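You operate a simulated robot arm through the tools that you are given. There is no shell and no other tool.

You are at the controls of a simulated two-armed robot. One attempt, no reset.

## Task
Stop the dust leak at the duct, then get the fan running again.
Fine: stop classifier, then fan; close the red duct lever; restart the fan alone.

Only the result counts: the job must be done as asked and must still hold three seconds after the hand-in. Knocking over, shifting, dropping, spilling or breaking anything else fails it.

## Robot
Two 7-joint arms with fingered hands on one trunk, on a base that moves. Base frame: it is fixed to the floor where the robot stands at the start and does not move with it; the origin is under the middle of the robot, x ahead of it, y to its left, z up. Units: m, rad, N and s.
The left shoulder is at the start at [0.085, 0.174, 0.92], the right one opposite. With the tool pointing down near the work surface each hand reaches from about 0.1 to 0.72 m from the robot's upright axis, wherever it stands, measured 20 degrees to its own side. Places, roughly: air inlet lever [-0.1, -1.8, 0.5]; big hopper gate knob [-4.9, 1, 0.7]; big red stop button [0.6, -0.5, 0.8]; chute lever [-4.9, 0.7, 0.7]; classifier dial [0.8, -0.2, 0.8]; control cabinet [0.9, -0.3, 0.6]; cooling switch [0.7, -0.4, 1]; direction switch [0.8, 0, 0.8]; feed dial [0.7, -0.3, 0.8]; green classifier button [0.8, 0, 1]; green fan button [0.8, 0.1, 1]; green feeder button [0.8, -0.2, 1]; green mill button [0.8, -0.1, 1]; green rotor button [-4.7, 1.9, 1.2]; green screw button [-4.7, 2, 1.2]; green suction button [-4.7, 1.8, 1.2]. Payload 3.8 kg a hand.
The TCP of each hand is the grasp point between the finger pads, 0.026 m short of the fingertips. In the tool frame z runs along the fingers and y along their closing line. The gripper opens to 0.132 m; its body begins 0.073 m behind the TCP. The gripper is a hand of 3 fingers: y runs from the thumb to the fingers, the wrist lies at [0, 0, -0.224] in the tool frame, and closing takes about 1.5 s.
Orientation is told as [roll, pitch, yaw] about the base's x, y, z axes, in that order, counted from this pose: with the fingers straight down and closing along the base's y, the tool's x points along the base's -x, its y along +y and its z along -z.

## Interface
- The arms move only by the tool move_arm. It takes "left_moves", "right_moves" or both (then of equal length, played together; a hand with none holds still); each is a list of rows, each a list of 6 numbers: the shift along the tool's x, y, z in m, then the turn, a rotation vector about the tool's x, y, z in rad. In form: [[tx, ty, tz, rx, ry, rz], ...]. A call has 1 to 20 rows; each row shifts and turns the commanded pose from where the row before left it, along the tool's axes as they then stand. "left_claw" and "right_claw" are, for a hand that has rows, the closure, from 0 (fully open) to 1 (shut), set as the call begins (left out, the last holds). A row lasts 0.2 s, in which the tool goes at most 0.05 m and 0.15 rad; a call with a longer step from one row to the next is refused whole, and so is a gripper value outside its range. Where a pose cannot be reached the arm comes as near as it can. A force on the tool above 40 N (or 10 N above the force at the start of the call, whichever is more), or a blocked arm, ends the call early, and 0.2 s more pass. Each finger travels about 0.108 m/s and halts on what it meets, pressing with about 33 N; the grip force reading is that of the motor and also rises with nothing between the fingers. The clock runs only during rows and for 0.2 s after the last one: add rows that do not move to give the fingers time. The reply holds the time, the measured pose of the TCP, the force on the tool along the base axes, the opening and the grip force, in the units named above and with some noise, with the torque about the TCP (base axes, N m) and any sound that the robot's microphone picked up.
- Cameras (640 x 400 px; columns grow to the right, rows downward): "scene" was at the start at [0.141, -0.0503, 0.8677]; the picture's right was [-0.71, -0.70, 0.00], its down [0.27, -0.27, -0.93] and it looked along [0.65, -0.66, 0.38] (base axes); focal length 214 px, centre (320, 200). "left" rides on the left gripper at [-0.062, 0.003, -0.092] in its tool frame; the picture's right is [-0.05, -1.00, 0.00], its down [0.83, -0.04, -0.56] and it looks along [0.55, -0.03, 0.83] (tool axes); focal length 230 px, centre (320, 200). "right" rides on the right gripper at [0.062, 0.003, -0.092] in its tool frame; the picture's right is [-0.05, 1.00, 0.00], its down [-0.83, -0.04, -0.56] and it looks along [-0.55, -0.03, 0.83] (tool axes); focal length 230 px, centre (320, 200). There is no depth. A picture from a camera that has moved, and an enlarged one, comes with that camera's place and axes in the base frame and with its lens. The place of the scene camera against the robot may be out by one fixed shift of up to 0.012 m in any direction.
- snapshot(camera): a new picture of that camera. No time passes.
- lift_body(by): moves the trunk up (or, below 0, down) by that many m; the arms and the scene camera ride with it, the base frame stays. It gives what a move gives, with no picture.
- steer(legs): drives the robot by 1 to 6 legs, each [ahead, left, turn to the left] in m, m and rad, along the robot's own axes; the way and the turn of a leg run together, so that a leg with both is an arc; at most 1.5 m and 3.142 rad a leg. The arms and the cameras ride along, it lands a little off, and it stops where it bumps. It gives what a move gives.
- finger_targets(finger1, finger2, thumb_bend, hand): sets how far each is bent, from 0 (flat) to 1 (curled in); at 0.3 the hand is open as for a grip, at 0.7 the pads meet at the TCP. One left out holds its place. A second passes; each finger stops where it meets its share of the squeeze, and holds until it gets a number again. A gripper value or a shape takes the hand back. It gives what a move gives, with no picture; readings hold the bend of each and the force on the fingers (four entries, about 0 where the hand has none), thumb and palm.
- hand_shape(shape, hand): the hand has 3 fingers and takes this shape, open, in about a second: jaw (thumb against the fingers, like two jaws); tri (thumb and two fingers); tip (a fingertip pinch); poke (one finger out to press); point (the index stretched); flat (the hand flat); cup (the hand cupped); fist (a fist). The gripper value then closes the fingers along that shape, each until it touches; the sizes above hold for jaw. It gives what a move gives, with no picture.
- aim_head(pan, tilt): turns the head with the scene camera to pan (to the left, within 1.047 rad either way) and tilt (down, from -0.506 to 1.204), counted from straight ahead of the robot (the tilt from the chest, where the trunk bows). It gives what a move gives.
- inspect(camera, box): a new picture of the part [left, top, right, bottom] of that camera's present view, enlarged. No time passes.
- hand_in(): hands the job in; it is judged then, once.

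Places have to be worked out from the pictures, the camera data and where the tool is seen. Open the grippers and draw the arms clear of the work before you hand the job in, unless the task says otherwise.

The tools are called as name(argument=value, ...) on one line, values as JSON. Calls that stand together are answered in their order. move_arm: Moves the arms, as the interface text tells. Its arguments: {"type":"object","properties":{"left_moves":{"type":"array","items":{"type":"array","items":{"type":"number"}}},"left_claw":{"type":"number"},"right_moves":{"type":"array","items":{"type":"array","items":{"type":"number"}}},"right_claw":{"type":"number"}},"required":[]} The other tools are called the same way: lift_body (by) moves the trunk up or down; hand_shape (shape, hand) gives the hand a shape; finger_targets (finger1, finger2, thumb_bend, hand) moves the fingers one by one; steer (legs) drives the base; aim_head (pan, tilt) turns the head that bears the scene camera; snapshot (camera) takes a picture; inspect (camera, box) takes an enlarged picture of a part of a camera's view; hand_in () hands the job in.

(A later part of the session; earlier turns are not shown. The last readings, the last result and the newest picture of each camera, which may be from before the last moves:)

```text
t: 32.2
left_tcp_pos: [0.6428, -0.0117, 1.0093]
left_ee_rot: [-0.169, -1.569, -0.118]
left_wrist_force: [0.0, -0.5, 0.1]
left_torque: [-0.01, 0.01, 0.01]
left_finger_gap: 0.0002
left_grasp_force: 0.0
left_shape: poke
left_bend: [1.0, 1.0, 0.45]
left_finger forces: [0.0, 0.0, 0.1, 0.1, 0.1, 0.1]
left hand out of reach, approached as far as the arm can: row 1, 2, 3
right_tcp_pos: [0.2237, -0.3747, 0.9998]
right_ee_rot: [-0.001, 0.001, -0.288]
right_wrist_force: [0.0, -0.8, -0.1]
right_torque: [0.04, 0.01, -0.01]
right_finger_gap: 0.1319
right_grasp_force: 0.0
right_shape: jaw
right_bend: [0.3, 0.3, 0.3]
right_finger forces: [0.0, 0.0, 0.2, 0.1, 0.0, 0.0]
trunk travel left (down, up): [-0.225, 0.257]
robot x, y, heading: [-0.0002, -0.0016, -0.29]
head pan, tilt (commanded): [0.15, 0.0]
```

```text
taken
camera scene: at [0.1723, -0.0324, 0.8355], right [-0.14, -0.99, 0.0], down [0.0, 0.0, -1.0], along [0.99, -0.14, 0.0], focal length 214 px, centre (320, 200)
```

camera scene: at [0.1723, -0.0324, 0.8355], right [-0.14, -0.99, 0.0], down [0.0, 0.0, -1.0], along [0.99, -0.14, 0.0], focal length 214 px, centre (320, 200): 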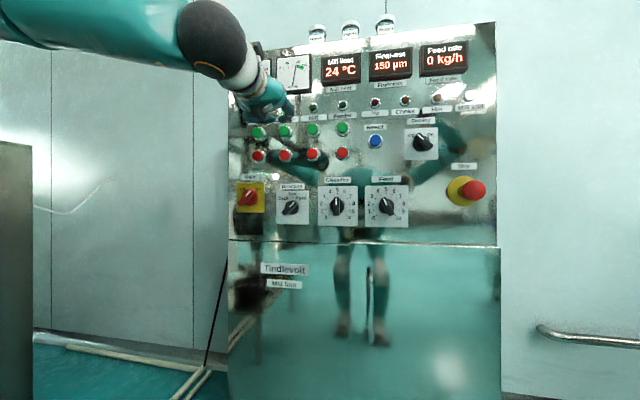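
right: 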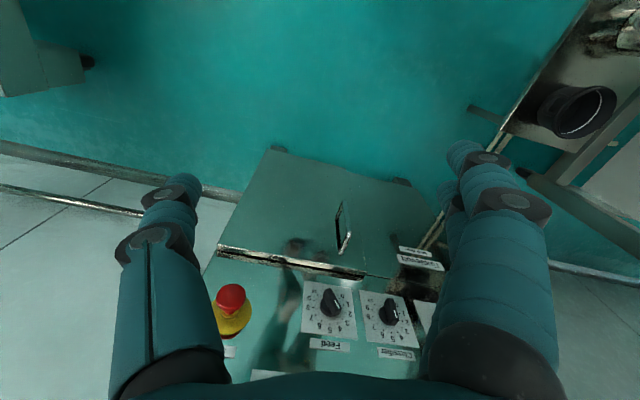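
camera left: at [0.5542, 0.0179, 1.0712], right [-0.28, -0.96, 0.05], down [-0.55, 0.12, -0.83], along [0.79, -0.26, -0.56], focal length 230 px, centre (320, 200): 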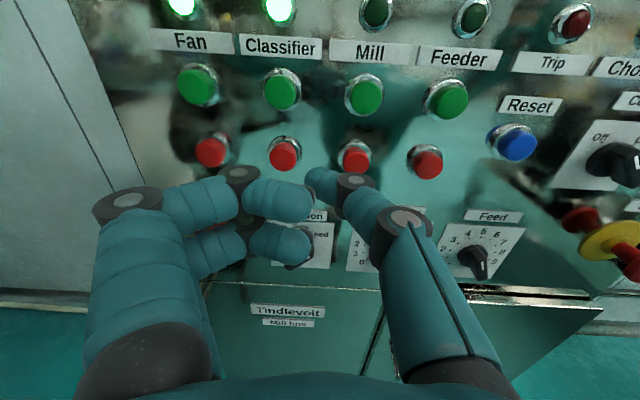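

The arm cannot go lower in this posture but left shift worked (TCP now [0.643, -0.012, 1.009]). I lower the trunk by 0.05 m so the hand comes to the red-button height.

lift_body(by=-0.05)

snapshot(camera="left")

```text
t: 33.1
left_tcp_pos: [0.643, -0.01, 0.9592]
left_ee_rot: [2.504, -1.57, -2.793]
left_wrist_force: [-0.9, 0.2, 0.4]
left_torque: [-0.02, 0.0, 0.0]
left_finger_gap: 0.0002
left_grasp_force: 0.2
left_shape: poke
left_bend: [1.0, 1.0, 0.45]
left_finger forces: [0.0, 0.1, 0.1, 0.0, 0.1, 0.1]
right_tcp_pos: [0.223, -0.375, 0.9511]
right_ee_rot: [0.001, -0.004, -0.287]
right_wrist_force: [0.4, 0.6, 0.5]
right_torque: [0.04, -0.07, -0.01]
right_finger_gap: 0.1319
right_grasp_force: 0.1
right_shape: jaw
right_bend: [0.3, 0.3, 0.3]
right_finger forces: [0.0, 0.1, 0.1, 0.0, 0.0, 0.1]
trunk travel left (down, up): [-0.175, 0.307]
robot x, y, heading: [-0.0045, 0.0017, -0.29]
head pan, tilt (commanded): [0.15, 0.0]
```

```text
taken
camera left: at [0.5546, 0.0197, 1.0208], right [-0.28, -0.96, 0.05], down [-0.54, 0.12, -0.83], along [0.79, -0.26, -0.55], focal length 230 px, centre (320, 200)
```

left: 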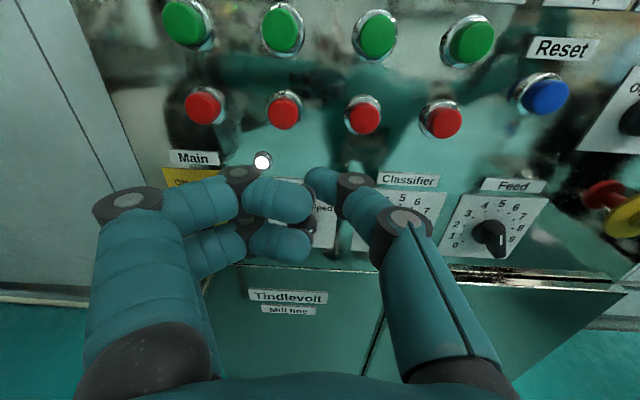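

The button is 0.148 m ahead of the TCP, 0.037 m to its left and ~0.006 m up. I shift the hand laterally and closer, then check.

move_arm(left_moves=[[-0.002, 0.014, 0.015, 0, 0, 0], [-0.002, 0.014, 0.015, 0, 0, 0], [-0.002, 0.014, 0.015, 0, 0, 0], [0, 0, 0.015, 0, 0, 0], [0, 0, 0, 0, 0, 0]])

snapshot(camera="left")

snapshot(camera="scene")

```text
t: 34.3
left_tcp_pos: [0.7073, 0.0164, 0.9642]
left_ee_rot: [0.015, -1.567, -0.306]
left_wrist_force: [1.0, 0.2, 0.1]
left_torque: [-0.01, -0.03, 0.02]
left_finger_gap: 0.0
left_grasp_force: 0.1
left_shape: poke
left_bend: [1.0, 1.0, 0.45]
left_finger forces: [0.1, 0.0, 0.0, 0.0, 0.0, 0.1]
left hand out of reach, approached as far as the arm can: row 4
right_tcp_pos: [0.224, -0.3747, 0.9503]
right_ee_rot: [0.001, -0.002, -0.289]
right_wrist_force: [0.2, -0.6, -0.3]
right_torque: [0.0, 0.0, 0.0]
right_finger_gap: 0.1318
right_grasp_force: 0.1
right_shape: jaw
right_bend: [0.3, 0.3, 0.3]
right_finger forces: [0.0, 0.1, 0.1, 0.1, 0.1, 0.0]
trunk travel left (down, up): [-0.175, 0.307]
robot x, y, heading: [-0.0044, 0.0045, -0.284]
head pan, tilt (commanded): [0.15, 0.0]
```

```text
taken
camera left: at [0.6187, 0.0456, 1.0263], right [-0.29, -0.96, 0.05], down [-0.55, 0.12, -0.83], along [0.79, -0.26, -0.56], focal length 230 px, centre (320, 200)
```

left: 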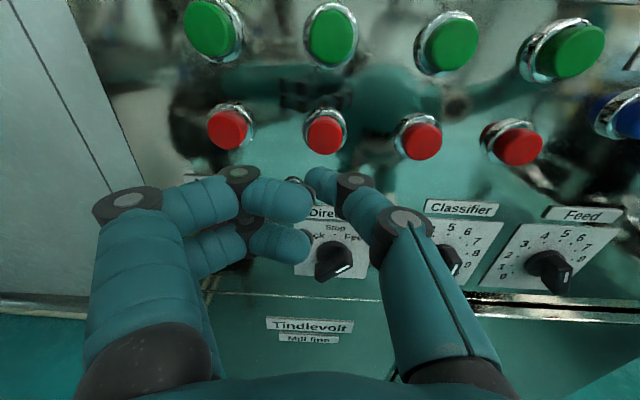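

```text
taken
camera scene: at [0.1733, -0.0326, 0.7842], right [-0.14, -0.99, 0.0], down [0.0, 0.0, -1.0], along [0.99, -0.14, 0.0], focal length 214 px, centre (320, 200)
```

scene: 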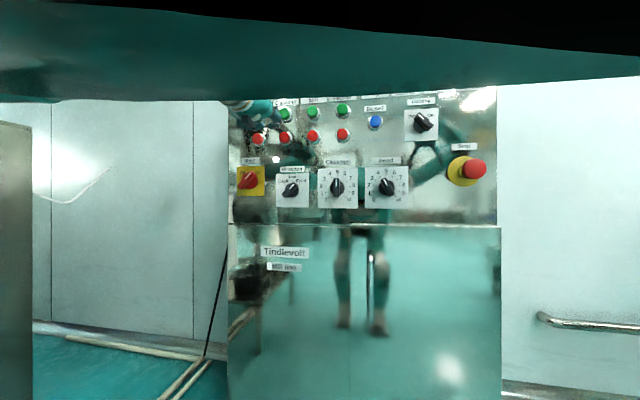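

The button now sits straight ahead of the thumb tip (about 0.07 m gap). I advance in small steps; the move ends early on contact force.

move_arm(left_moves=[[0, 0, 0.015, 0, 0, 0], [0, 0, 0.015, 0, 0, 0], [0, 0, 0.01, 0, 0, 0], [0, 0, 0, 0, 0, 0]])

snapshot(camera="left")

```text
t: 35.3
left_tcp_pos: [0.732, 0.0174, 0.9676]
left_ee_rot: [-0.036, -1.566, -0.256]
left_wrist_force: [0.7, 0.1, 0.3]
left_torque: [0.03, -0.01, -0.01]
left_finger_gap: 0.0
left_grasp_force: 0.0
left_shape: poke
left_bend: [1.0, 1.0, 0.45]
left_finger forces: [0.0, 0.0, 0.1, 0.0, 0.0, 0.0]
left hand out of reach, approached as far as the arm can: row 1, 2
right_tcp_pos: [0.2234, -0.3749, 0.9509]
right_ee_rot: [0.001, -0.001, -0.288]
right_wrist_force: [0.5, 0.5, -0.8]
right_torque: [0.0, -0.02, 0.02]
right_finger_gap: 0.132
right_grasp_force: 0.0
right_shape: jaw
right_bend: [0.3, 0.3, 0.3]
right_finger forces: [0.1, 0.0, 0.0, 0.0, 0.0, 0.0]
trunk travel left (down, up): [-0.175, 0.307]
robot x, y, heading: [-0.0036, 0.002, -0.291]
head pan, tilt (commanded): [0.15, 0.0]
```

```text
taken
camera left: at [0.6437, 0.0468, 1.0296], right [-0.29, -0.96, 0.05], down [-0.55, 0.12, -0.83], along [0.79, -0.26, -0.56], focal length 230 px, centre (320, 200)
```

left: 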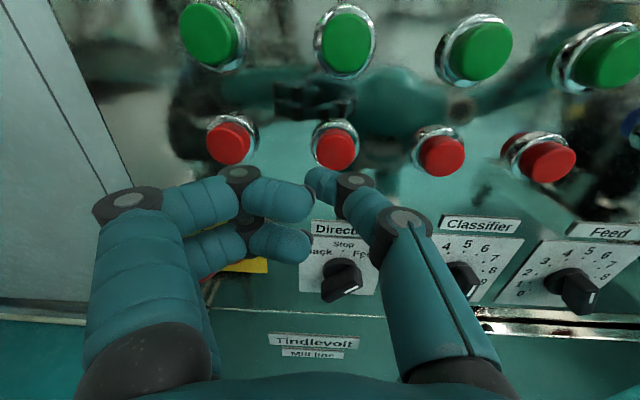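

Gap is now about 0.04 m with the button slightly right of TCP, in line with the thumb. I continue forward in small steps.

move_arm(left_moves=[[0, -0.003, 0.01, 0, 0, 0], [0, -0.003, 0.01, 0, 0, 0], [0, 0, 0.008, 0, 0, 0], [0, 0, 0, 0, 0, 0]])

snapshot(camera="left")

```text
t: 36.3
left_tcp_pos: [0.7494, 0.0156, 0.9695]
left_ee_rot: [-0.125, -1.565, -0.165]
left_wrist_force: [0.1, -0.4, 0.6]
left_torque: [-0.01, 0.04, -0.06]
left_finger_gap: 0.0
left_grasp_force: 0.1
left_shape: poke
left_bend: [1.0, 1.0, 0.45]
left_finger forces: [0.0, 0.0, 0.0, 0.1, 0.0, 0.0]
left hand out of reach, approached as far as the arm can: row 1, 2
right_tcp_pos: [0.2235, -0.3752, 0.9505]
right_ee_rot: [0.001, 0.0, -0.287]
right_wrist_force: [0.4, 0.6, -0.1]
right_torque: [-0.01, -0.01, -0.04]
right_finger_gap: 0.1316
right_grasp_force: 0.1
right_shape: jaw
right_bend: [0.3, 0.3, 0.3]
right_finger forces: [0.1, 0.0, 0.1, 0.0, 0.0, 0.0]
trunk travel left (down, up): [-0.175, 0.307]
robot x, y, heading: [-0.0032, 0.0025, -0.289]
head pan, tilt (commanded): [0.15, 0.0]
```

```text
taken
camera left: at [0.6608, 0.0446, 1.0317], right [-0.29, -0.96, 0.05], down [-0.55, 0.12, -0.83], along [0.79, -0.26, -0.56], focal length 230 px, centre (320, 200)
```

left: 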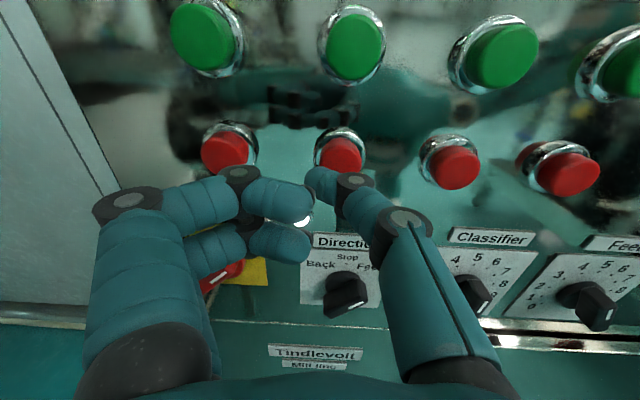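

Still about 0.027 m short, and the button is ~0.016 right of the TCP; I correct right by ~0.008 and advance.

move_arm(left_moves=[[0.002, -0.008, 0.006, 0, 0, 0], [0.002, -0.002, 0.008, 0, 0, 0], [0, 0, 0.008, 0, 0, 0], [0, 0, 0, 0, 0, 0]])

snapshot(camera="left")

```text
t: 37.3
left_tcp_pos: [0.7565, 0.0147, 0.9704]
left_ee_rot: [-0.198, -1.567, -0.09]
left_wrist_force: [0.3, 0.3, -0.7]
left_torque: [0.01, 0.0, -0.02]
left_finger_gap: 0.0
left_grasp_force: 0.1
left_shape: poke
left_bend: [1.0, 1.0, 0.45]
left_finger forces: [0.0, 0.0, 0.0, 0.1, 0.0, 0.1]
left hand out of reach, approached as far as the arm can: row 1, 2
right_tcp_pos: [0.2238, -0.3748, 0.9493]
right_ee_rot: [-0.002, 0.0, -0.287]
right_wrist_force: [0.4, 0.5, -0.4]
right_torque: [0.01, 0.05, -0.02]
right_finger_gap: 0.1317
right_grasp_force: 0.1
right_shape: jaw
right_bend: [0.3, 0.3, 0.3]
right_finger forces: [0.0, 0.1, 0.1, 0.1, 0.0, 0.1]
trunk travel left (down, up): [-0.175, 0.307]
robot x, y, heading: [-0.0047, 0.0005, -0.288]
head pan, tilt (commanded): [0.15, 0.0]
```

```text
taken
camera left: at [0.6694, 0.0443, 1.0328], right [-0.28, -0.96, 0.05], down [-0.55, 0.12, -0.83], along [0.79, -0.26, -0.56], focal length 230 px, centre (320, 200)
```

left: 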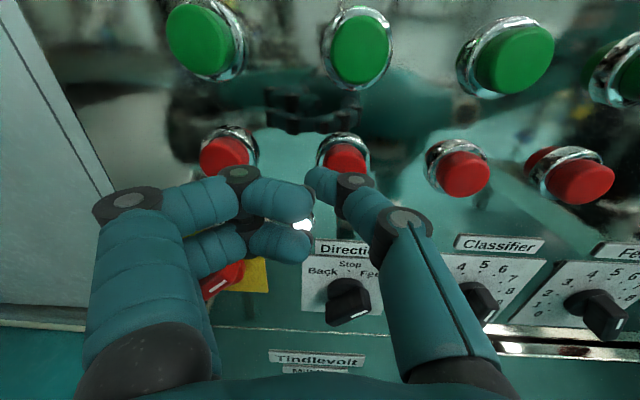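

The arm is near a joint limit (it keeps drifting up-left). I back off, raise the hand relative to the shoulder and lower the trunk by the same amount to get a more comfortable posture.

move_arm(left_moves=[[0, 0, -0.02, 0, 0, 0], [0, 0, -0.02, 0, 0, 0], [0, 0, -0.02, 0, 0, 0], [-0.02, 0, 0, 0, 0, 0], [-0.02, 0, 0, 0, 0, 0], [-0.02, 0, 0, 0, 0, 0], [-0.02, 0, 0, 0, 0, 0], [-0.02, 0, 0, 0, 0, 0], [0, 0, 0, 0, 0, 0]])

lift_body(by=-0.1)

snapshot(camera="left")

```text
t: 39.3
left_tcp_pos: [0.6984, 0.0317, 1.0685]
left_ee_rot: [0.002, -1.572, -0.294]
left_wrist_force: [-0.3, -0.9, 0.8]
left_torque: [-0.02, 0.01, 0.0]
left_finger_gap: 0.0
left_grasp_force: 0.1
left_shape: poke
left_bend: [1.0, 1.0, 0.45]
left_finger forces: [0.0, 0.0, 0.0, 0.1, 0.0, 0.0]
right_tcp_pos: [0.2234, -0.3744, 0.9498]
right_ee_rot: [0.0, 0.002, -0.287]
right_wrist_force: [-0.2, -0.5, 0.2]
right_torque: [0.03, 0.01, 0.04]
right_finger_gap: 0.1321
right_grasp_force: 0.1
right_shape: jaw
right_bend: [0.3, 0.3, 0.3]
right_finger forces: [0.1, 0.1, 0.1, 0.0, 0.1, 0.0]
trunk travel left (down, up): [-0.175, 0.307]
robot x, y, heading: [-0.0046, 0.0051, -0.291]
head pan, tilt (commanded): [0.15, 0.0]
```

```text
t: 40.6
left_tcp_pos: [0.6994, 0.0309, 0.971]
left_ee_rot: [-2.846, -1.57, 2.558]
left_wrist_force: [-0.5, 0.2, 0.5]
left_torque: [0.03, 0.04, 0.03]
left_finger_gap: 0.0
left_grasp_force: 0.0
left_shape: poke
left_bend: [1.0, 1.0, 0.45]
left_finger forces: [0.1, 0.0, 0.0, 0.0, 0.1, 0.1]
right_tcp_pos: [0.2223, -0.375, 0.8506]
right_ee_rot: [0.0, 0.0, -0.29]
right_wrist_force: [-0.2, 0.3, -0.5]
right_torque: [0.02, 0.0, 0.02]
right_finger_gap: 0.1318
right_grasp_force: 0.1
right_shape: jaw
right_bend: [0.3, 0.3, 0.3]
right_finger forces: [0.1, 0.0, 0.1, 0.2, 0.0, 0.1]
trunk travel left (down, up): [-0.075, 0.407]
robot x, y, heading: [-0.0028, 0.003, -0.287]
head pan, tilt (commanded): [0.15, 0.0]
```

```text
taken
camera left: at [0.6102, 0.0607, 1.0326], right [-0.29, -0.96, 0.05], down [-0.54, 0.12, -0.83], along [0.79, -0.27, -0.55], focal length 230 px, centre (320, 200)
```

left: 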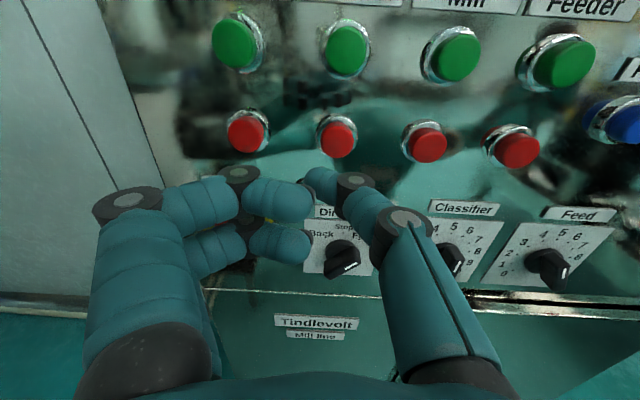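

No reach warnings now. The classifier red button is 0.106 ahead, 0.018 right, 0.006 below the TCP; I correct sideways and approach.

move_arm(left_moves=[[0.003, -0.005, 0.015, 0, 0, 0], [0.003, -0.005, 0.015, 0, 0, 0], [0, 0, 0.015, 0, 0, 0], [0, 0, 0.01, 0, 0, 0], [0, 0, 0, 0, 0, 0]])

snapshot(camera="left")

```text
t: 41.8
left_tcp_pos: [0.7497, 0.0043, 0.9651]
left_ee_rot: [0.053, -1.569, -0.341]
left_wrist_force: [0.2, 0.7, 0.3]
left_torque: [-0.03, 0.0, 0.01]
left_finger_gap: 0.0001
left_grasp_force: 0.0
left_shape: poke
left_bend: [1.0, 1.0, 0.45]
left_finger forces: [0.0, 0.0, 0.0, 0.0, 0.0, 0.1]
right_tcp_pos: [0.2224, -0.3741, 0.8495]
right_ee_rot: [0.001, 0.001, -0.288]
right_wrist_force: [-0.3, -0.2, 1.1]
right_torque: [-0.03, -0.01, 0.01]
right_finger_gap: 0.132
right_grasp_force: 0.3
right_shape: jaw
right_bend: [0.3, 0.3, 0.3]
right_finger forces: [0.0, 0.1, 0.0, 0.1, 0.0, 0.0]
trunk travel left (down, up): [-0.075, 0.407]
robot x, y, heading: [-0.0012, 0.0004, -0.293]
head pan, tilt (commanded): [0.15, 0.0]
```

```text
taken
camera left: at [0.6611, 0.0345, 1.0262], right [-0.28, -0.96, 0.05], down [-0.54, 0.12, -0.83], along [0.79, -0.26, -0.55], focal length 230 px, centre (320, 200)
```

left: 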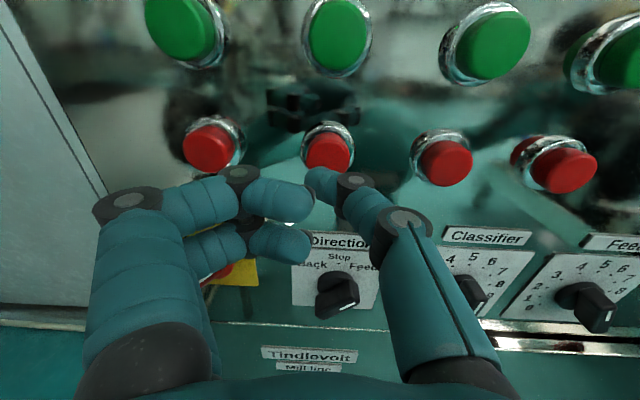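

Tracking is good; about 0.02 m to contact. I press with slow 4–5 mm steps.

move_arm(left_moves=[[0, 0, 0.006, 0, 0, 0], [0, 0, 0.006, 0, 0, 0], [0, 0, 0.005, 0, 0, 0], [0, 0, 0.004, 0, 0, 0], [0, 0, 0.004, 0, 0, 0]])

snapshot(camera="left")

```text
t: 43.0
left_tcp_pos: [0.7729, -0.0011, 0.9653]
left_ee_rot: [-0.383, -1.571, 0.092]
left_wrist_force: [-0.7, 0.5, 0.1]
left_torque: [0.0, 0.02, -0.02]
left_finger_gap: 0.0
left_grasp_force: 0.1
left_shape: poke
left_bend: [1.0, 1.0, 0.45]
left_finger forces: [0.0, 0.0, 0.0, 0.0, 0.0, 0.1]
right_tcp_pos: [0.223, -0.3741, 0.851]
right_ee_rot: [-0.001, 0.0, -0.288]
right_wrist_force: [0.2, 0.4, -0.6]
right_torque: [-0.02, -0.01, 0.05]
right_finger_gap: 0.1317
right_grasp_force: 0.1
right_shape: jaw
right_bend: [0.3, 0.3, 0.3]
right_finger forces: [0.0, 0.0, 0.0, 0.0, 0.0, 0.0]
trunk travel left (down, up): [-0.075, 0.407]
robot x, y, heading: [-0.0043, 0.0021, -0.285]
head pan, tilt (commanded): [0.15, 0.0]
```

```text
taken
camera left: at [0.6846, 0.0283, 1.0265], right [-0.28, -0.96, 0.05], down [-0.55, 0.12, -0.83], along [0.79, -0.26, -0.56], focal length 230 px, centre (320, 200)
```

left: 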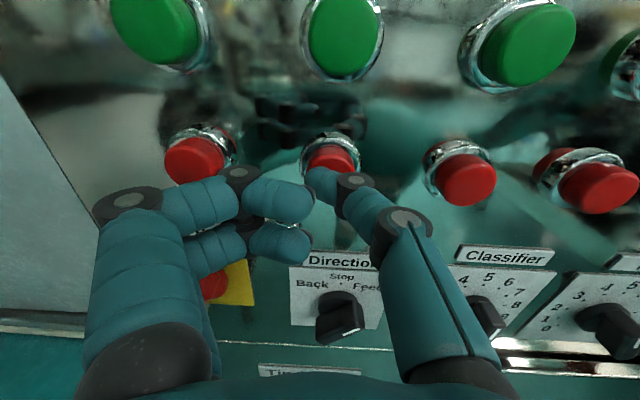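

No contact yet; the thumb tip is almost at the button. I continue with finer steps.

move_arm(left_moves=[[0, 0, 0.004, 0, 0, 0], [0, 0, 0.004, 0, 0, 0], [0, 0, 0.004, 0, 0, 0], [0, 0, 0.003, 0, 0, 0]])

snapshot(camera="left")

```text
t: 44.0
left_tcp_pos: [0.7849, -0.0066, 0.9653]
left_ee_rot: [2.971, -1.57, 3.021]
left_wrist_force: [-25.3, 5.5, -3.3]
left_torque: [0.04, 0.2, 0.01]
left_finger_gap: 0.0
left_grasp_force: 0.1
left_shape: poke
left_bend: [1.0, 1.0, 0.46]
left_finger forces: [0.0, 0.0, 0.0, 0.0, 25.4, 0.0]
right_tcp_pos: [0.2218, -0.3747, 0.8505]
right_ee_rot: [0.0, -0.002, -0.288]
right_wrist_force: [-0.7, -0.3, 1.1]
right_torque: [0.02, 0.0, 0.0]
right_finger_gap: 0.132
right_grasp_force: 0.0
right_shape: jaw
right_bend: [0.3, 0.3, 0.3]
right_finger forces: [0.1, 0.0, 0.0, 0.1, 0.0, 0.1]
trunk travel left (down, up): [-0.075, 0.407]
robot x, y, heading: [-0.0014, 0.0036, -0.285]
head pan, tilt (commanded): [0.15, 0.0]
heard: click
```

```text
taken
camera left: at [0.6957, 0.0239, 1.0273], right [-0.29, -0.96, 0.05], down [-0.54, 0.12, -0.83], along [0.79, -0.27, -0.55], focal length 230 px, centre (320, 200)
```

left: 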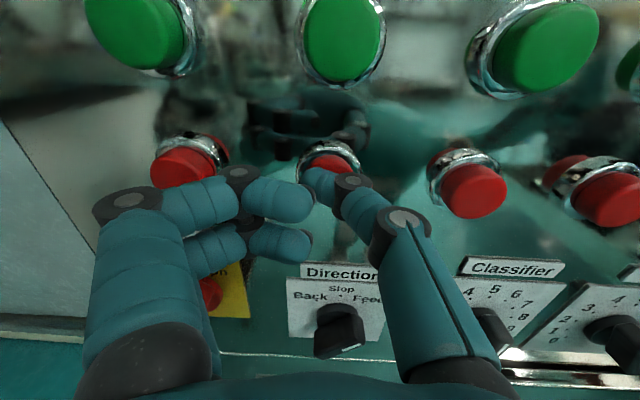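

A click was heard with 25 N on the thumb. I back off 0.06 m and check the classifier lamp.

move_arm(left_moves=[[0, 0, -0.02, 0, 0, 0], [0, 0, -0.02, 0, 0, 0], [0, 0, -0.02, 0, 0, 0], [0, 0, 0, 0, 0, 0]])

snapshot(camera="left")

snapshot(camera="scene")

```text
t: 45.0
left_tcp_pos: [0.7276, 0.0122, 0.9621]
left_ee_rot: [-0.043, -1.571, -0.246]
left_wrist_force: [0.1, 0.7, 1.2]
left_torque: [0.01, -0.01, 0.03]
left_finger_gap: 0.0
left_grasp_force: 0.1
left_shape: poke
left_bend: [1.0, 1.0, 0.45]
left_finger forces: [0.0, 0.0, 0.1, 0.0, 0.0, 0.0]
right_tcp_pos: [0.2229, -0.3748, 0.8502]
right_ee_rot: [0.0, 0.0, -0.288]
right_wrist_force: [-0.4, -0.4, 0.3]
right_torque: [0.0, 0.02, -0.02]
right_finger_gap: 0.1321
right_grasp_force: 0.0
right_shape: jaw
right_bend: [0.3, 0.3, 0.3]
right_finger forces: [0.1, 0.0, 0.1, 0.1, 0.0, 0.0]
trunk travel left (down, up): [-0.075, 0.407]
robot x, y, heading: [-0.0029, 0.0003, -0.287]
head pan, tilt (commanded): [0.15, 0.0]
```

```text
taken
camera left: at [0.6392, 0.0423, 1.0244], right [-0.28, -0.96, 0.05], down [-0.55, 0.12, -0.83], along [0.79, -0.26, -0.56], focal length 230 px, centre (320, 200)
```

left: 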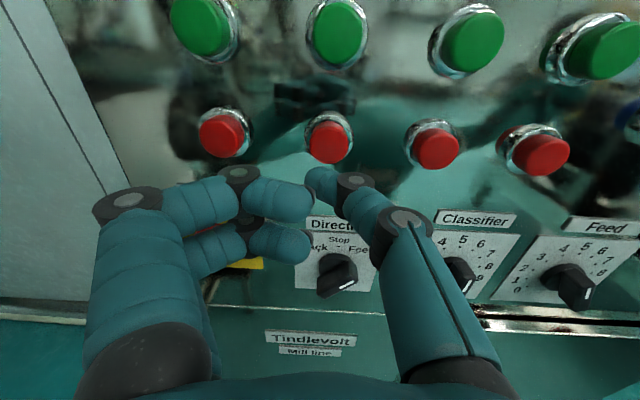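

```text
taken
camera scene: at [0.1812, -0.035, 0.6762], right [-0.14, -0.99, 0.0], down [0.0, 0.0, -1.0], along [0.99, -0.14, 0.0], focal length 214 px, centre (320, 200)
```

scene: 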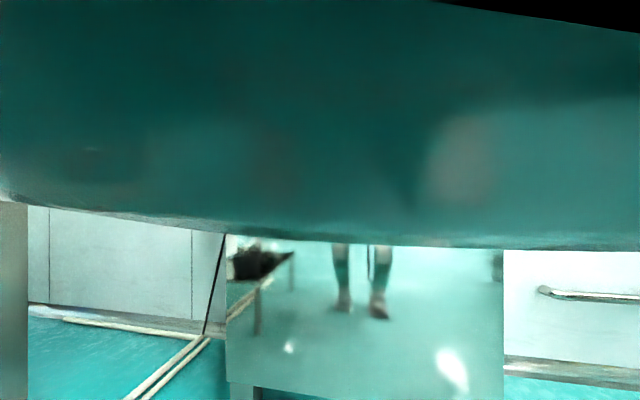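

Lamps are out of both views. I raise and retract the hand a bit so its camera sees the lamp row.

move_arm(left_moves=[[-0.02, 0, -0.01, 0, 0, 0], [-0.02, 0, -0.01, 0, 0, 0], [-0.02, 0, -0.01, 0, 0, 0], [-0.02, 0, -0.01, 0, 0, 0], [0, 0, 0, 0, 0, 0]])

snapshot(camera="left")

```text
t: 46.2
left_tcp_pos: [0.6933, 0.0236, 1.0445]
left_ee_rot: [-0.103, -1.569, -0.186]
left_wrist_force: [0.1, 0.0, 1.3]
left_torque: [0.03, 0.02, 0.02]
left_finger_gap: 0.0
left_grasp_force: 0.1
left_shape: poke
left_bend: [1.0, 1.0, 0.45]
left_finger forces: [0.0, 0.1, 0.1, 0.0, 0.0, 0.1]
right_tcp_pos: [0.2233, -0.3746, 0.8511]
right_ee_rot: [-0.001, -0.001, -0.289]
right_wrist_force: [0.4, -0.1, -0.4]
right_torque: [-0.01, 0.05, 0.01]
right_finger_gap: 0.1319
right_grasp_force: 0.1
right_shape: jaw
right_bend: [0.3, 0.3, 0.3]
right_finger forces: [0.1, 0.0, 0.0, 0.1, 0.0, 0.0]
trunk travel left (down, up): [-0.075, 0.407]
robot x, y, heading: [-0.0014, 0.0033, -0.291]
head pan, tilt (commanded): [0.15, 0.0]
```

```text
taken
camera left: at [0.604, 0.0539, 1.1056], right [-0.28, -0.96, 0.05], down [-0.55, 0.12, -0.83], along [0.79, -0.26, -0.56], focal length 230 px, centre (320, 200)
```

left: 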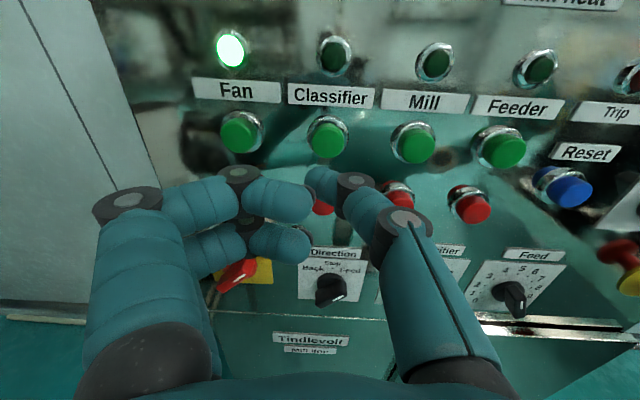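

The classifier lamp is off and the fan lamp is still on. Now I move to the fan's red button pre-press spot (target contact TCP about [0.803, 0.074, 0.966]).

move_arm(left_moves=[[0.013, 0.013, 0.0, 0, 0, 0], [0.013, 0.013, 0.0, 0, 0, 0], [0.013, 0.013, 0.01, 0, 0, 0], [0.013, 0.013, 0.01, 0, 0, 0], [0.013, 0.013, 0.01, 0, 0, 0], [0.0135, 0.014, 0.01, 0, 0, 0], [0, 0, 0, 0, 0, 0]])

snapshot(camera="left")

```text
t: 47.8
left_tcp_pos: [0.7515, 0.0869, 0.9657]
left_ee_rot: [-1.21, -1.571, 0.923]
left_wrist_force: [0.4, -0.7, -0.3]
left_torque: [-0.01, -0.01, 0.05]
left_finger_gap: 0.0
left_grasp_force: 0.0
left_shape: poke
left_bend: [1.0, 1.0, 0.45]
left_finger forces: [0.0, 0.1, 0.0, 0.0, 0.0, 0.1]
right_tcp_pos: [0.2229, -0.3747, 0.85]
right_ee_rot: [0.0, 0.001, -0.288]
right_wrist_force: [0.6, -0.5, -0.1]
right_torque: [-0.01, 0.01, 0.02]
right_finger_gap: 0.1317
right_grasp_force: 0.1
right_shape: jaw
right_bend: [0.3, 0.3, 0.3]
right_finger forces: [0.1, 0.0, 0.1, 0.0, 0.0, 0.0]
trunk travel left (down, up): [-0.075, 0.407]
robot x, y, heading: [-0.0037, 0.0039, -0.293]
head pan, tilt (commanded): [0.15, 0.0]
```

```text
taken
camera left: at [0.6638, 0.118, 1.028], right [-0.28, -0.96, 0.05], down [-0.54, 0.12, -0.83], along [0.79, -0.26, -0.55], focal length 230 px, centre (320, 200)
```

left: 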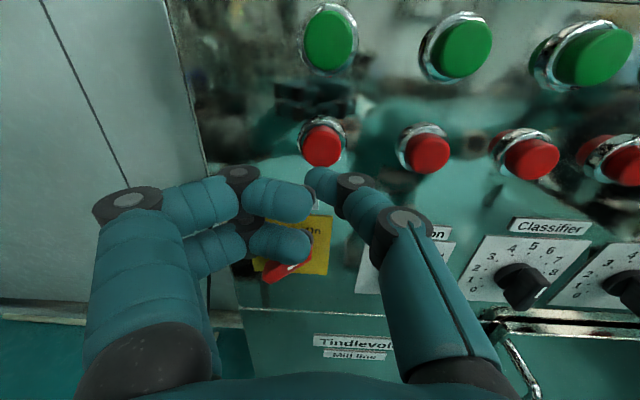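

The fan red button is centred ahead of the thumb. I advance and press.

move_arm(left_moves=[[0, 0.002, 0.012, 0, 0, 0], [0, 0, 0.012, 0, 0, 0], [0, 0, 0.01, 0, 0, 0], [0, 0, 0.005, 0, 0, 0], [0, 0, 0.004, 0, 0, 0], [0, 0, 0.003, 0, 0, 0], [0, 0, 0.003, 0, 0, 0]])

snapshot(camera="left")

```text
t: 49.4
left_tcp_pos: [0.8002, 0.0753, 0.9639]
left_ee_rot: [0.047, -1.571, -0.339]
left_wrist_force: [0.9, -0.4, 0.5]
left_torque: [-0.01, -0.01, -0.05]
left_finger_gap: 0.0
left_grasp_force: 0.1
left_shape: poke
left_bend: [1.0, 1.0, 0.45]
left_finger forces: [0.0, 0.0, 0.0, 0.1, 0.0, 0.0]
right_tcp_pos: [0.2235, -0.3749, 0.8503]
right_ee_rot: [0.0, 0.001, -0.288]
right_wrist_force: [-0.6, -0.3, -0.2]
right_torque: [-0.01, 0.01, -0.01]
right_finger_gap: 0.1319
right_grasp_force: 0.0
right_shape: jaw
right_bend: [0.3, 0.3, 0.3]
right_finger forces: [0.0, 0.0, 0.0, 0.1, 0.1, 0.0]
trunk travel left (down, up): [-0.075, 0.407]
robot x, y, heading: [0.0036, 0.0023, -0.293]
head pan, tilt (commanded): [0.15, 0.0]
```

```text
taken
camera left: at [0.7116, 0.1052, 1.0265], right [-0.29, -0.96, 0.05], down [-0.54, 0.12, -0.83], along [0.79, -0.27, -0.55], focal length 230 px, centre (320, 200)
```

left: 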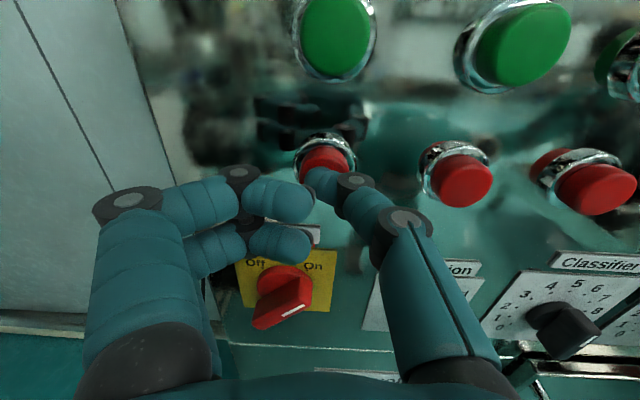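

No force yet, the tip is just short of the button. I press further in 3 mm steps.

move_arm(left_moves=[[0, 0, 0.003, 0, 0, 0], [0, 0, 0.003, 0, 0, 0], [0, 0, 0.003, 0, 0, 0], [0, 0, 0.002, 0, 0, 0]])

```text
t: 50.4
left_tcp_pos: [0.8087, 0.0716, 0.9645]
left_ee_rot: [1.414, -1.57, -1.704]
left_wrist_force: [-20.5, 5.0, -6.4]
left_torque: [0.02, 0.24, 0.06]
left_finger_gap: 0.0
left_grasp_force: 0.0
left_shape: poke
left_bend: [1.0, 1.0, 0.45]
left_finger forces: [0.1, 0.1, 0.1, 0.0, 20.1, 0.0]
right_tcp_pos: [0.2211, -0.3745, 0.8509]
right_ee_rot: [0.001, -0.003, -0.29]
right_wrist_force: [0.2, 0.1, -0.9]
right_torque: [-0.01, -0.05, 0.02]
right_finger_gap: 0.1319
right_grasp_force: 0.0
right_shape: jaw
right_bend: [0.3, 0.3, 0.3]
right_finger forces: [0.1, 0.0, 0.0, 0.0, 0.1, 0.0]
trunk travel left (down, up): [-0.075, 0.407]
robot x, y, heading: [-0.0059, 0.0021, -0.289]
head pan, tilt (commanded): [0.15, 0.0]
heard: click
```

A click at 20 N. I retract and raise the hand to see the lamps.

move_arm(left_moves=[[0, 0, -0.02, 0, 0, 0], [0, 0, -0.02, 0, 0, 0], [0, 0, -0.02, 0, 0, 0], [-0.02, 0, -0.02, 0, 0, 0], [-0.02, 0, -0.02, 0, 0, 0], [-0.02, -0.02, -0.01, 0, 0, 0], [-0.02, -0.02, -0.01, 0, 0, 0], [0, 0, 0, 0, 0, 0]])

snapshot(camera="left")

```text
t: 52.2
left_tcp_pos: [0.6818, 0.0689, 1.0472]
left_ee_rot: [0.127, -1.571, -0.413]
left_wrist_force: [0.4, 0.0, -0.7]
left_torque: [0.02, 0.01, 0.01]
left_finger_gap: 0.0002
left_grasp_force: 0.1
left_shape: poke
left_bend: [1.0, 1.0, 0.45]
left_finger forces: [0.1, 0.1, 0.0, 0.0, 0.0, 0.1]
right_tcp_pos: [0.2239, -0.3751, 0.849]
right_ee_rot: [0.0, 0.0, -0.289]
right_wrist_force: [0.2, 0.3, 0.2]
right_torque: [0.0, 0.01, -0.02]
right_finger_gap: 0.1317
right_grasp_force: 0.0
right_shape: jaw
right_bend: [0.3, 0.3, 0.3]
right_finger forces: [0.0, 0.1, 0.0, 0.1, 0.0, 0.0]
trunk travel left (down, up): [-0.075, 0.407]
robot x, y, heading: [-0.0034, 0.0062, -0.29]
head pan, tilt (commanded): [0.15, 0.0]
```

```text
taken
camera left: at [0.5935, 0.0984, 1.1087], right [-0.28, -0.96, 0.05], down [-0.55, 0.12, -0.83], along [0.79, -0.26, -0.56], focal length 230 px, centre (320, 200)
```

left: 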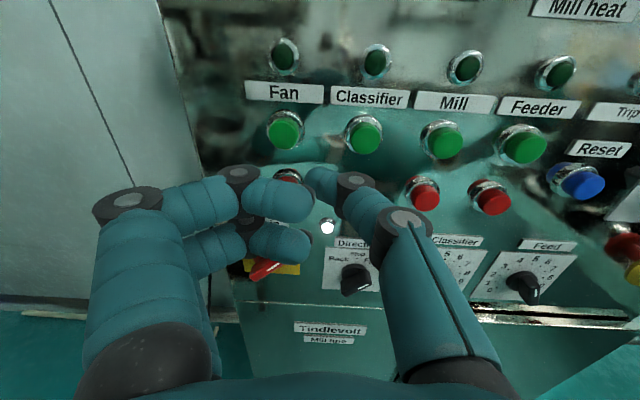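

Both the fan and classifier lamps are off. Now I fold the left hand back to a carrying pose (pointing down, pulled in) before driving to the duct.

move_arm(left_moves=[[0, -0.008, -0.02, 0, 0.1428, 0], [0.0028, -0.008, -0.0198, 0, 0.1428, 0], [0.0056, -0.008, -0.0192, 0, 0.1428, 0], [0.0083, -0.008, -0.0182, 0, 0.1428, 0], [0.0108, -0.008, -0.0168, 0, 0.1428, 0], [0.0131, -0.008, -0.0151, 0, 0.1428, 0], [0.0151, -0.008, -0.0131, 0, 0.1428, 0], [0.0168, -0.008, -0.0108, 0, 0.1428, 0], [0.0182, -0.008, -0.0083, 0, 0.1428, 0], [0.0192, -0.008, -0.0056, 0, 0.1428, 0], [0.0198, -0.008, -0.0028, 0, 0.1428, 0], [0, 0, 0, 0, 0, 0]])

snapshot(camera="left")

```text
t: 54.8
left_tcp_pos: [0.5226, 0.0175, 0.8669]
left_ee_rot: [-0.001, 0.002, -0.29]
left_wrist_force: [-0.8, -0.5, 0.2]
left_torque: [-0.01, 0.0, 0.03]
left_finger_gap: 0.0
left_grasp_force: 0.0
left_shape: poke
left_bend: [1.0, 1.0, 0.45]
left_finger forces: [0.1, 0.0, 0.0, 0.0, 0.0, 0.1]
left hand out of reach, approached as far as the arm can: row 5, 6, 7, 8, 9, 10, 11
right_tcp_pos: [0.2221, -0.3749, 0.8505]
right_ee_rot: [0.0, 0.001, -0.288]
right_wrist_force: [0.7, 0.9, -0.4]
right_torque: [-0.01, 0.0, -0.05]
right_finger_gap: 0.1321
right_grasp_force: 0.1
right_shape: jaw
right_bend: [0.3, 0.3, 0.3]
right_finger forces: [0.0, 0.0, 0.1, 0.0, 0.0, 0.1]
trunk travel left (down, up): [-0.075, 0.407]
robot x, y, heading: [-0.0, 0.0033, -0.289]
head pan, tilt (commanded): [0.15, 0.0]
```

```text
taken
camera left: at [0.5814, 0.0036, 0.9602], right [-0.23, -0.97, 0.0], down [-0.81, 0.2, 0.56], along [-0.54, 0.13, -0.83], focal length 230 px, centre (320, 200)
```

left: 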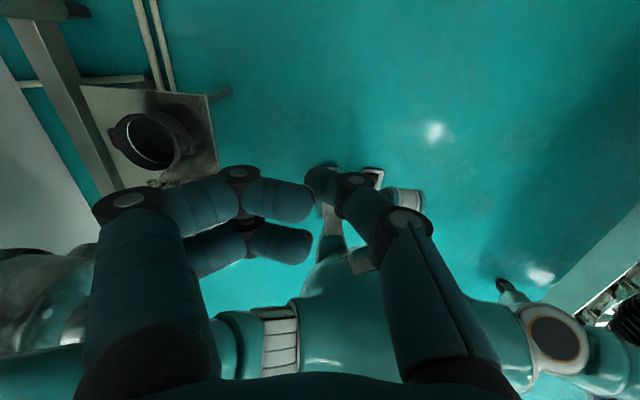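

The hand is folded (radius ~0.53 m). I back away from the panel, turn right toward the duct machine, and raise the trunk for a view at lever height.

steer(legs=[[-0.2, 0, 0], [0, 0, -1.3]])

lift_body(by=0.35)

aim_head(pan=-0.2, tilt=0.0)

snapshot(camera="scene")

```text
t: 59.8
left_tcp_pos: [-0.0684, -0.4507, 0.8683]
left_ee_rot: [-0.003, 0.001, -1.646]
left_wrist_force: [0.7, -0.6, 0.3]
left_torque: [0.02, 0.02, 0.0]
left_finger_gap: 0.0
left_grasp_force: 0.0
left_shape: poke
left_bend: [1.0, 1.0, 0.45]
left_finger forces: [0.1, 0.0, 0.1, 0.1, 0.0, 0.0]
right_tcp_pos: [-0.5162, -0.2415, 0.849]
right_ee_rot: [-0.001, 0.0, -1.645]
right_wrist_force: [1.0, -0.2, -0.1]
right_torque: [-0.03, 0.03, 0.03]
right_finger_gap: 0.132
right_grasp_force: 0.0
right_shape: jaw
right_bend: [0.3, 0.3, 0.3]
right_finger forces: [0.0, 0.0, 0.0, 0.1, 0.1, 0.0]
trunk travel left (down, up): [-0.075, 0.407]
robot x, y, heading: [-0.1952, 0.0595, -1.648]
head pan, tilt (commanded): [0.15, 0.0]
```

```text
t: 63.2
left_tcp_pos: [-0.0686, -0.4516, 1.2161]
left_ee_rot: [-0.003, -0.001, -1.645]
left_wrist_force: [-0.7, -0.6, 0.6]
left_torque: [0.0, -0.04, -0.01]
left_finger_gap: 0.0
left_grasp_force: 0.0
left_shape: poke
left_bend: [1.0, 1.0, 0.45]
left_finger forces: [0.0, 0.0, 0.0, 0.0, 0.1, 0.0]
right_tcp_pos: [-0.5153, -0.2412, 1.2003]
right_ee_rot: [-0.001, -0.001, -1.643]
right_wrist_force: [0.3, 0.2, 0.0]
right_torque: [0.01, -0.04, -0.04]
right_finger_gap: 0.1321
right_grasp_force: 0.0
right_shape: jaw
right_bend: [0.3, 0.3, 0.3]
right_finger forces: [0.0, 0.0, 0.0, 0.0, 0.1, 0.0]
trunk travel left (down, up): [-0.425, 0.057]
robot x, y, heading: [-0.1943, 0.0628, -1.647]
head pan, tilt (commanded): [0.15, 0.0]
```

```text
t: 64.0
left_tcp_pos: [-0.0693, -0.451, 1.2167]
left_ee_rot: [-0.003, 0.001, -1.647]
left_wrist_force: [-0.6, 0.5, 0.5]
left_torque: [-0.03, 0.0, 0.0]
left_finger_gap: 0.0
left_grasp_force: 0.0
left_shape: poke
left_bend: [1.0, 1.0, 0.45]
left_finger forces: [0.0, 0.1, 0.0, 0.1, 0.0, 0.1]
right_tcp_pos: [-0.5154, -0.2418, 1.2001]
right_ee_rot: [0.0, -0.001, -1.645]
right_wrist_force: [0.0, -0.5, 0.5]
right_torque: [-0.02, 0.04, 0.0]
right_finger_gap: 0.1321
right_grasp_force: 0.0
right_shape: jaw
right_bend: [0.3, 0.3, 0.3]
right_finger forces: [0.0, 0.0, 0.0, 0.0, 0.0, 0.0]
trunk travel left (down, up): [-0.425, 0.057]
robot x, y, heading: [-0.1964, 0.0592, -1.649]
head pan, tilt (commanded): [-0.201, 0.0]
```

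```text
taken
camera scene: at [-0.2217, -0.1278, 1.0459], right [-0.96, 0.27, 0.0], down [0.0, 0.0, -1.0], along [-0.27, -0.96, 0.0], focal length 214 px, centre (320, 200)
```

scene: 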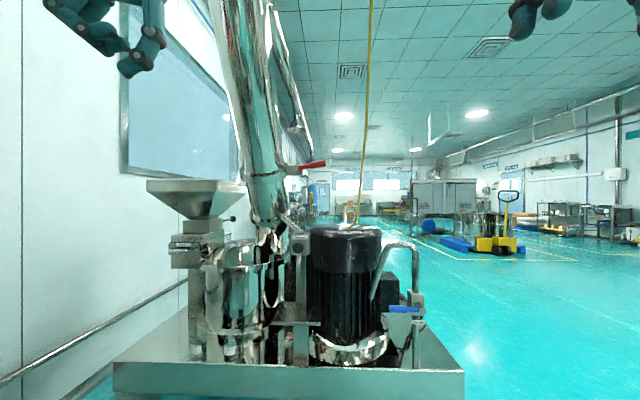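

The dust plume has stopped with the fan. I enlarge the clamp and red lever.

inspect(camera="scene", box=[220, 120, 348, 200])

inspect(camera="scene", box=[160, 0, 480, 200])

```text
5.00 times, centred on (284, 160) of scene
camera zoom: at [-0.2217, -0.1278, 1.0459], right [-0.96, 0.27, 0.0], down [0.0, 0.0, -1.0], along [-0.27, -0.96, 0.0], focal length 1072 px, centre (500, 400)
```

zoom: 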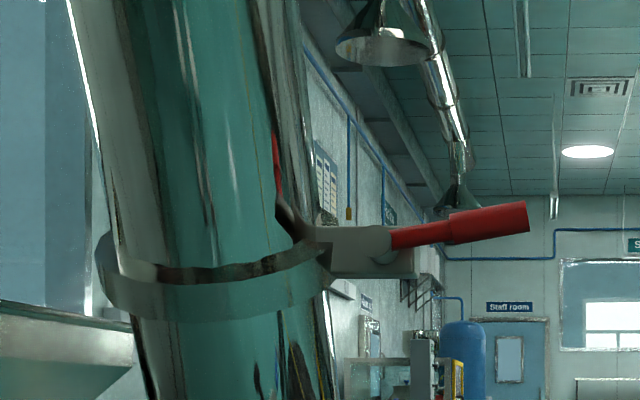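

```text
2.00 times, centred on (320, 100) of scene
camera zoom: at [-0.2217, -0.1278, 1.0459], right [-0.96, 0.27, 0.0], down [0.0, 0.0, -1.0], along [-0.27, -0.96, 0.0], focal length 429 px, centre (320, 400)
```

zoom: 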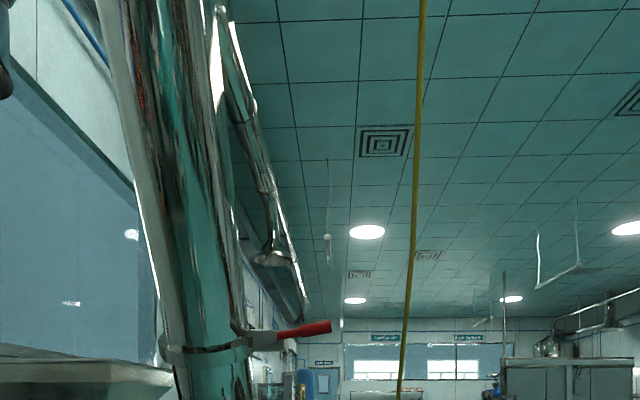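

Triangulating both views: lever pivot at about [-0.357, -0.971, 1.169], lever tip [-0.466, -0.924, 1.189], duct centre about [-0.23, -1.08]. I turn to face it (heading about -1.85) and drive 0.3 m nearer for a closer look at how the latch closes.

steer(legs=[[0, 0, -0.2], [0.3, 0, 0]])

aim_head(pan=0.0, tilt=0.0)

snapshot(camera="scene")

snapshot(camera="left")

snapshot(camera="right")

```text
t: 66.8
left_tcp_pos: [-0.2464, -0.7574, 1.2191]
left_ee_rot: [-0.001, -0.002, -1.835]
left_wrist_force: [-0.5, -1.2, -0.1]
left_torque: [-0.01, -0.01, -0.03]
left_finger_gap: 0.0
left_grasp_force: 0.0
left_shape: poke
left_bend: [1.0, 1.0, 0.45]
left_finger forces: [0.0, 0.0, 0.0, 0.0, 0.0, 0.0]
right_tcp_pos: [-0.646, -0.4677, 1.2002]
right_ee_rot: [0.0, 0.001, -1.832]
right_wrist_force: [0.5, 0.6, -0.3]
right_torque: [0.03, 0.01, 0.0]
right_finger_gap: 0.1318
right_grasp_force: 0.0
right_shape: jaw
right_bend: [0.3, 0.3, 0.3]
right_finger forces: [0.1, 0.0, 0.0, 0.1, 0.0, 0.0]
trunk travel left (down, up): [-0.425, 0.057]
robot x, y, heading: [-0.2752, -0.2334, -1.833]
head pan, tilt (commanded): [-0.201, 0.0]
```

```text
t: 67.6
left_tcp_pos: [-0.246, -0.7578, 1.218]
left_ee_rot: [-0.003, -0.001, -1.835]
left_wrist_force: [0.0, 0.3, -0.4]
left_torque: [0.04, 0.04, -0.03]
left_finger_gap: 0.0002
left_grasp_force: 0.1
left_shape: poke
left_bend: [1.0, 1.0, 0.45]
left_finger forces: [0.1, 0.0, 0.1, 0.0, 0.0, 0.1]
right_tcp_pos: [-0.6457, -0.4686, 1.1999]
right_ee_rot: [0.001, 0.0, -1.834]
right_wrist_force: [0.1, 0.2, -0.2]
right_torque: [-0.05, 0.01, -0.01]
right_finger_gap: 0.1318
right_grasp_force: 0.0
right_shape: jaw
right_bend: [0.3, 0.3, 0.3]
right_finger forces: [0.1, 0.0, 0.0, 0.1, 0.0, 0.0]
trunk travel left (down, up): [-0.425, 0.057]
robot x, y, heading: [-0.276, -0.2311, -1.832]
head pan, tilt (commanded): [0.0, 0.0]
```

```text
taken
camera scene: at [-0.3197, -0.4161, 1.0459], right [-0.97, 0.26, 0.0], down [0.0, 0.0, -1.0], along [-0.26, -0.97, 0.0], focal length 214 px, centre (320, 200)
```

scene: 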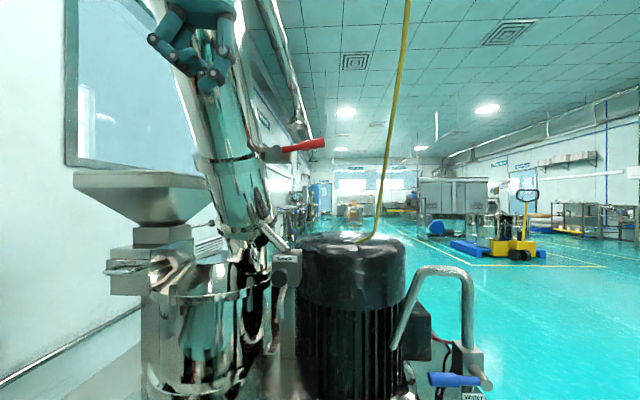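

```text
taken
camera left: at [-0.2603, -0.8166, 1.3107], right [-0.98, 0.21, 0.0], down [0.18, 0.81, 0.55], along [0.11, 0.54, -0.83], focal length 230 px, centre (320, 200)
```

left: 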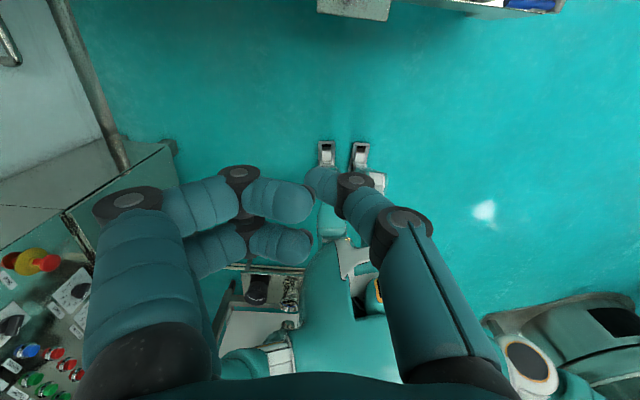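

```text
taken
camera right: at [-0.6273, -0.4092, 1.2921], right [0.95, -0.31, 0.0], down [-0.26, -0.79, 0.56], along [-0.17, -0.53, -0.83], focal length 230 px, centre (320, 200)
```

right: 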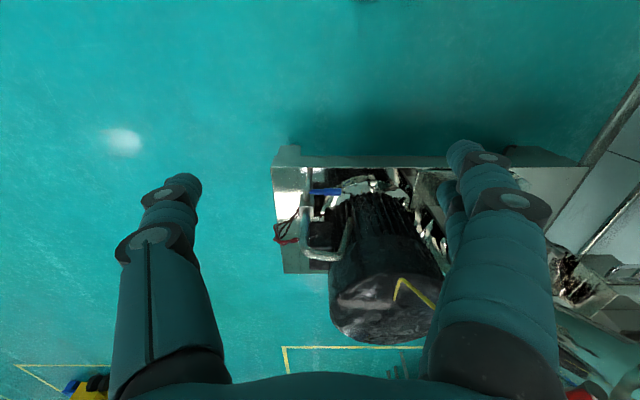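

Closer now. I enlarge the clamp and the lever.

inspect(camera="scene", box=[190, 110, 334, 200])

inspect(camera="scene", box=[240, 125, 336, 185])

```text
4.44 times, centred on (262, 155) of scene
camera zoom: at [-0.3197, -0.4161, 1.0459], right [-0.97, 0.26, 0.0], down [0.0, 0.0, -1.0], along [-0.26, -0.97, 0.0], focal length 953 px, centre (578, 400)
```

zoom: 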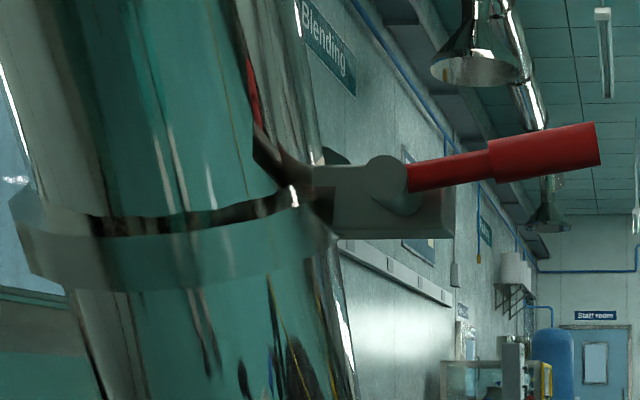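

```text
6.67 times, centred on (288, 155) of scene
camera zoom: at [-0.3197, -0.4161, 1.0459], right [-0.97, 0.26, 0.0], down [0.0, 0.0, -1.0], along [-0.26, -0.97, 0.0], focal length 1430 px, centre (533, 500)
```

zoom: 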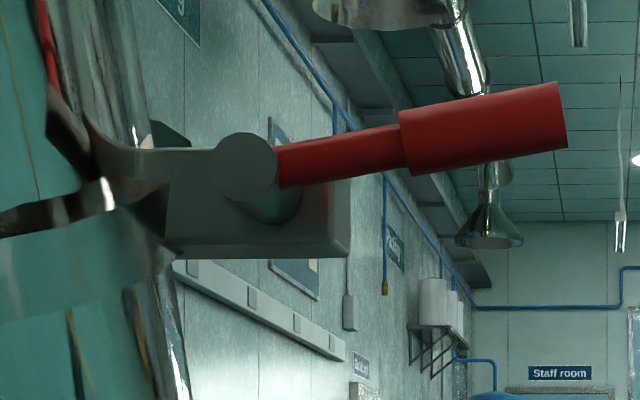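

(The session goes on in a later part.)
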